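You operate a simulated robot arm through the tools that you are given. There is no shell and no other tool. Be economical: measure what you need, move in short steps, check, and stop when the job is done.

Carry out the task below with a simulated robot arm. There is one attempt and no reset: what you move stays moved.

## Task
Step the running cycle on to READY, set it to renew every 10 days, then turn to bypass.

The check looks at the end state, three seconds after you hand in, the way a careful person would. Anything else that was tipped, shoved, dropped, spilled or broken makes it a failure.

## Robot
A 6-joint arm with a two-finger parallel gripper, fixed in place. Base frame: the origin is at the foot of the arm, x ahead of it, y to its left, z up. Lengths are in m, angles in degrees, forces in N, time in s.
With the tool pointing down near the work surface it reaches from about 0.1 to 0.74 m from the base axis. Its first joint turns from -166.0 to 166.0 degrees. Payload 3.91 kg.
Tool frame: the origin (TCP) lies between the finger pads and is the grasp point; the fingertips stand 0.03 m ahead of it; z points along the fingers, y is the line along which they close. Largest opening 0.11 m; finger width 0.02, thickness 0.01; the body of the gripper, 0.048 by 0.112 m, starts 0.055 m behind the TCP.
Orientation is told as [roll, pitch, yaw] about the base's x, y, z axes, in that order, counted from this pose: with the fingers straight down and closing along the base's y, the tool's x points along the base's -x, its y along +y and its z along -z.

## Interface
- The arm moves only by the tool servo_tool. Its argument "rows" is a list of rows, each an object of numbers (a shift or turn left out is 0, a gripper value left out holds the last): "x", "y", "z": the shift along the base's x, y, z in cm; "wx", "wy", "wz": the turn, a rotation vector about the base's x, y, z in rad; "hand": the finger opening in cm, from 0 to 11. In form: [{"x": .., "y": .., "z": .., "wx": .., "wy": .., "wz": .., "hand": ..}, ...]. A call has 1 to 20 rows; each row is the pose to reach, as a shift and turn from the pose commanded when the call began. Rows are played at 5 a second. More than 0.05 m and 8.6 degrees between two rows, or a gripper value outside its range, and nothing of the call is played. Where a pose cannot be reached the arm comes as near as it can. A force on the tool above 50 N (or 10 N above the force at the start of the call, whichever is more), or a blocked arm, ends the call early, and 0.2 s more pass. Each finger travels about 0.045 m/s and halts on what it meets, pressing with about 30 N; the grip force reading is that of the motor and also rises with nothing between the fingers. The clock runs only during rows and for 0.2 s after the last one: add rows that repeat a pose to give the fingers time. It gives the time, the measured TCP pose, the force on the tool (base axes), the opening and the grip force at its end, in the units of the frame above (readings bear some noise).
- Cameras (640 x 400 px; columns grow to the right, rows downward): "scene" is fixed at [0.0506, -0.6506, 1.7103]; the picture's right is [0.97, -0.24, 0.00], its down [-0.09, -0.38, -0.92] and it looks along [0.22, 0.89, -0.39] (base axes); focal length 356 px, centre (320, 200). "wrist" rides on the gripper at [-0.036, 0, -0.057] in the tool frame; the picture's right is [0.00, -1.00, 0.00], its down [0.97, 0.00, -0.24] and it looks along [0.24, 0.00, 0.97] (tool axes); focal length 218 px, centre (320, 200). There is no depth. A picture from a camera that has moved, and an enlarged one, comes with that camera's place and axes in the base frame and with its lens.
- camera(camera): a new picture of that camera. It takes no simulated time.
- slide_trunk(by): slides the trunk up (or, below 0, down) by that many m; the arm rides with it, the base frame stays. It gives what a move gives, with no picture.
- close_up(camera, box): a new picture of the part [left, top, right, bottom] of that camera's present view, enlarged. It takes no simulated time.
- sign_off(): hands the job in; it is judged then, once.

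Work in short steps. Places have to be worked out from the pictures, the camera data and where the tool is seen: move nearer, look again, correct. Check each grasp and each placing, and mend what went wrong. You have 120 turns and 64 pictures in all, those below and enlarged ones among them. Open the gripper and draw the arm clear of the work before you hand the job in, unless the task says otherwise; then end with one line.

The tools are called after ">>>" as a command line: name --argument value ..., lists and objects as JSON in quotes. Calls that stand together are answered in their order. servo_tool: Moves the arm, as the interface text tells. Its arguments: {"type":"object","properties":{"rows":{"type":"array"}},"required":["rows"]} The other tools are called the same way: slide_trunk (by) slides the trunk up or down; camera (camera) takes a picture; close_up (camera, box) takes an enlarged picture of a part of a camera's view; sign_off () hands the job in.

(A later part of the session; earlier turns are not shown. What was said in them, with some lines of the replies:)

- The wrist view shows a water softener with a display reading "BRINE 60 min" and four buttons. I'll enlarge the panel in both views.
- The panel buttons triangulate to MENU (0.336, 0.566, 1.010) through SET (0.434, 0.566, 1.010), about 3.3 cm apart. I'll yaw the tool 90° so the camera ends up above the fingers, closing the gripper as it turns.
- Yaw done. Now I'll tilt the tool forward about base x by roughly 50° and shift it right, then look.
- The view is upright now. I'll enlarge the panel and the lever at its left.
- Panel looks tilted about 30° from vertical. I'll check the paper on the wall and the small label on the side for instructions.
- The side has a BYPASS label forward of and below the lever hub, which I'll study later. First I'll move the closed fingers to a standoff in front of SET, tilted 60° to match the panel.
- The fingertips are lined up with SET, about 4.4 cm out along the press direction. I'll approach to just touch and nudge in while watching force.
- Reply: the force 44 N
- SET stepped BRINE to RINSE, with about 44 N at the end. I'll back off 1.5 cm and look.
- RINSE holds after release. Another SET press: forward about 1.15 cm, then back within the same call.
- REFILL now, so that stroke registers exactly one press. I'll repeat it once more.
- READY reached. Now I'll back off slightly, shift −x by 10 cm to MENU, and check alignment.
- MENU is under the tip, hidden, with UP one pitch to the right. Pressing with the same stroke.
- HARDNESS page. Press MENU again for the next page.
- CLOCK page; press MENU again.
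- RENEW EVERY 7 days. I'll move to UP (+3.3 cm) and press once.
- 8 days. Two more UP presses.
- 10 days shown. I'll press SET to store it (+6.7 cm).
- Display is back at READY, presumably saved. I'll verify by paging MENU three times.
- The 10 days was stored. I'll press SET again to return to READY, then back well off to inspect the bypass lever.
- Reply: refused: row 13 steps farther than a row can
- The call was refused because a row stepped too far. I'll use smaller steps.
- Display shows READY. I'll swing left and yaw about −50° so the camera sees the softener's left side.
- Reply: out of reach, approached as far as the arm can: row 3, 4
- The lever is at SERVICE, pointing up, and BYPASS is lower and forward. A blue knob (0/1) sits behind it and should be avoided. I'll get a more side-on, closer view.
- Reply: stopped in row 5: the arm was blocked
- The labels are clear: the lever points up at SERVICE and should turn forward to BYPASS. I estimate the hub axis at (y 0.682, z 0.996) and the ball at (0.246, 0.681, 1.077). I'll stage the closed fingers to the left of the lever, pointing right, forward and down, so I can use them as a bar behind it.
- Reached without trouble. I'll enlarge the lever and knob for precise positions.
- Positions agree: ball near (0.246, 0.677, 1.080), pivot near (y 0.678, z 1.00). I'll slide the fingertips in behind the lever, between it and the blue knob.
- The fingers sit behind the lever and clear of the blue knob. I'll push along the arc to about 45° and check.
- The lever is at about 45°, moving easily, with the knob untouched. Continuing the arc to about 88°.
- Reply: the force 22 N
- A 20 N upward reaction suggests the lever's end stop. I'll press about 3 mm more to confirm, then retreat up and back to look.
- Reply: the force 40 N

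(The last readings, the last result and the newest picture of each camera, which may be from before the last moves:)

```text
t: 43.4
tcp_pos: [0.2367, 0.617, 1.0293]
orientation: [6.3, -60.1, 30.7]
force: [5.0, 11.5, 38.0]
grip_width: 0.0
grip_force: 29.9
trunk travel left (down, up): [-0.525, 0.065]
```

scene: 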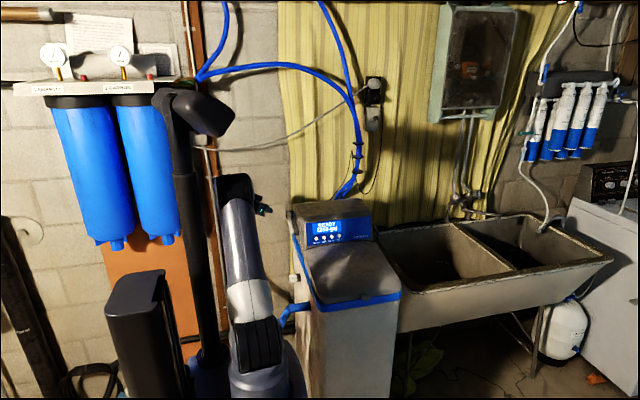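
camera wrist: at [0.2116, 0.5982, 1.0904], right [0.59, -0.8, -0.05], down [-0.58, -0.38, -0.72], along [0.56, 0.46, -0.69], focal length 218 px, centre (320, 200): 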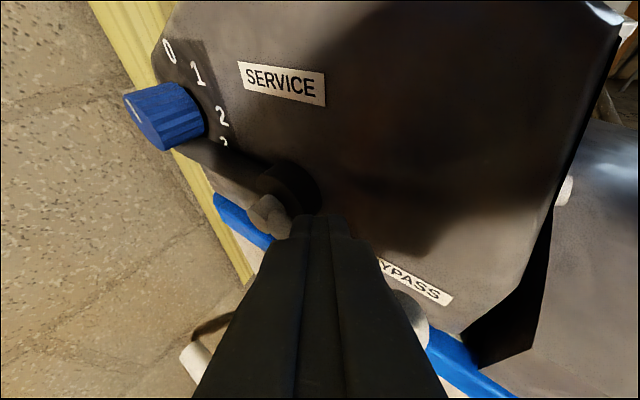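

The tool barely moved while force climbed to 38 N, so it is a firm stop. Now I'll lift off and withdraw back along the tool axis.

>>> servo_tool --rows '[{"z": 0.6}, {"y": 0, "z": 1.5}, {"x": -1.5, "y": -1.0, "z": 2.8}, {"x": -3.5, "y": -2.5, "z": 4.3}, {"x": -5.5, "y": -4, "z": 5.8}, {"x": -7, "y": -6, "z": 7.5}, {"x": -8, "y": -8, "z": 9}]'

>>> camera --camera "wrist"

```text
t: 45.0
tcp_pos: [0.1562, 0.5378, 1.1147]
orientation: [5.6, -59.7, 31.5]
force: [-0.4, -0.1, 0.1]
grip_width: 0.0002
grip_force: 30.5
trunk travel left (down, up): [-0.525, 0.065]
```

```text
21 pictures are left
camera wrist: at [0.1315, 0.5184, 1.1733], right [0.59, -0.8, -0.05], down [-0.58, -0.38, -0.72], along [0.56, 0.45, -0.7], focal length 218 px, centre (320, 200)
```

wrist: 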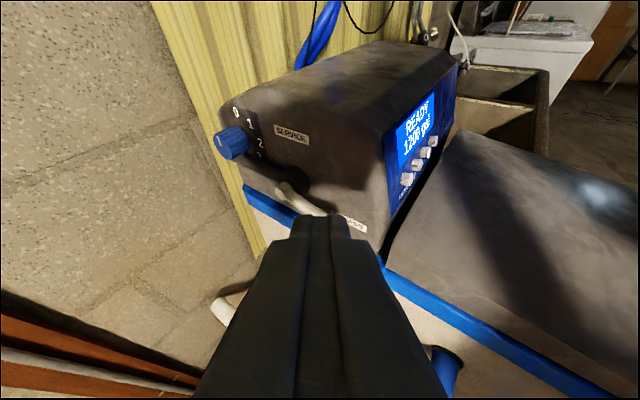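

The lever now points at BYPASS. I'll back further off, open the gripper and take a final look.

>>> servo_tool --rows '[{"y": -3, "z": 1.5, "hand": 5}, {"y": -6, "z": 3}, {"y": -9, "z": 4.5}, {"y": -12, "z": 6}, {"y": -15, "z": 7.5}, {"y": -15, "z": 7.5, "wz": 0.1}]'

>>> close_up --camera "wrist" --box '[160, 50, 400, 200]'

>>> camera --camera "scene"

>>> close_up --camera "scene" --box '[265, 190, 345, 240]'

```text
t: 46.4
tcp_pos: [0.156, 0.3874, 1.1882]
orientation: [5.6, -59.6, 37.1]
force: [-0.8, 0.4, -0.4]
grip_width: 0.05
grip_force: 0.0
trunk travel left (down, up): [-0.525, 0.065]
```

```text
2.67 times, centred on (280, 125) of wrist
camera zoom: at [0.1336, 0.3657, 1.2477], right [0.67, -0.74, -0.05], down [-0.54, -0.44, -0.72], along [0.51, 0.51, -0.7], focal length 582 px, centre (427, 400)
```

zoom: 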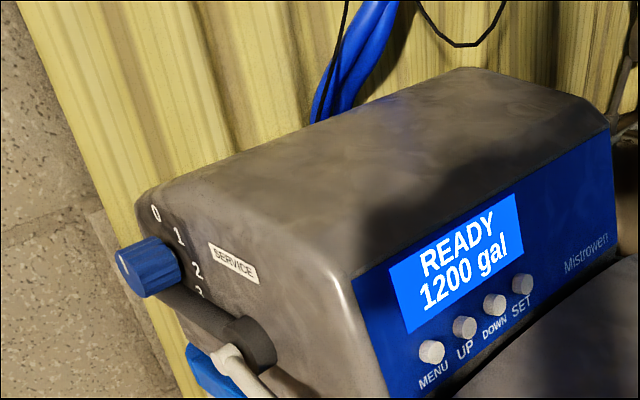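

```text
19 pictures are left
```

scene: 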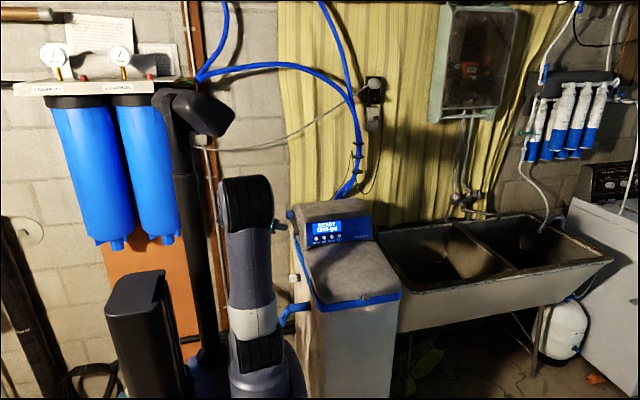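

```text
8.00 times, centred on (305, 215) of scene
camera zoom: at [0.0506, -0.6506, 1.7103], right [0.97, -0.24, 0.0], down [-0.09, -0.38, -0.92], along [0.22, 0.89, -0.39], focal length 2844 px, centre (440, 80)
```

zoom: 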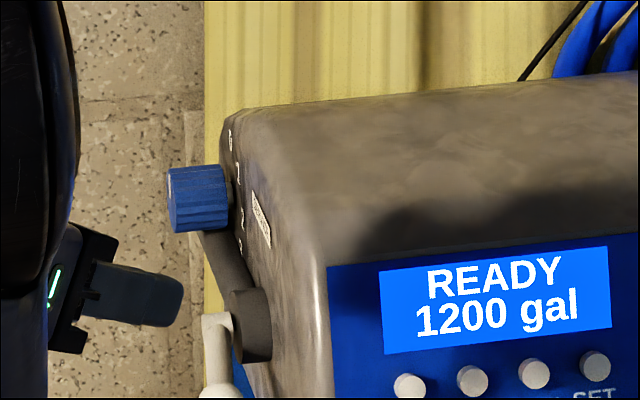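

Let me check the final lever angle with one lower crop.

>>> close_up --camera "scene" --box '[265, 215, 345, 265]'

>>> close_up --camera "wrist" --box '[200, 140, 360, 240]'

```text
8.00 times, centred on (305, 240) of scene
camera zoom: at [0.0506, -0.6506, 1.7103], right [0.97, -0.24, 0.0], down [-0.09, -0.38, -0.92], along [0.22, 0.89, -0.39], focal length 2844 px, centre (440, -120)
```

zoom: 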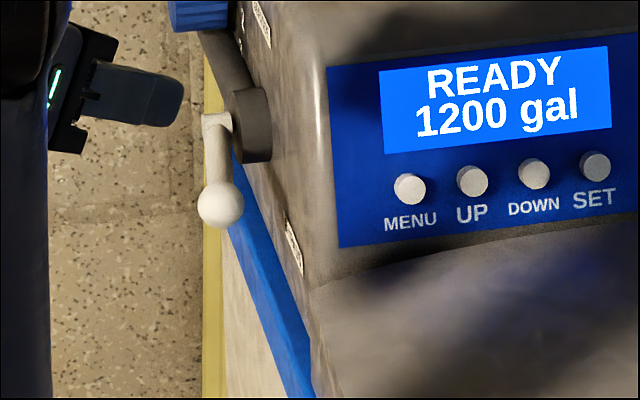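

```text
4.00 times, centred on (280, 190) of wrist
camera zoom: at [0.1336, 0.3657, 1.2477], right [0.67, -0.74, -0.05], down [-0.54, -0.44, -0.72], along [0.51, 0.51, -0.7], focal length 873 px, centre (480, 240)
```

zoom: 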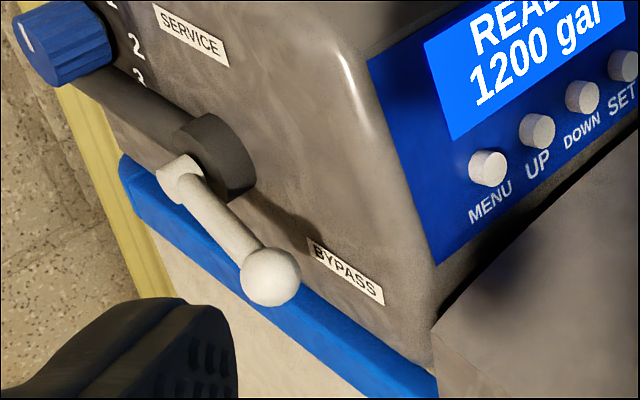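

The lever rests at its stop pointing to BYPASS. The display reads READY, 10 days is stored, the blue knob looks unmoved and the arm is clear, so I'm handing in.

>>> sign_off

```text
The job is handed in.
```

The softener now reads READY, is set to renew every 10 days (I checked the menu after storing it), and the lever is at its BYPASS stop; the gripper is open and the arm is clear.
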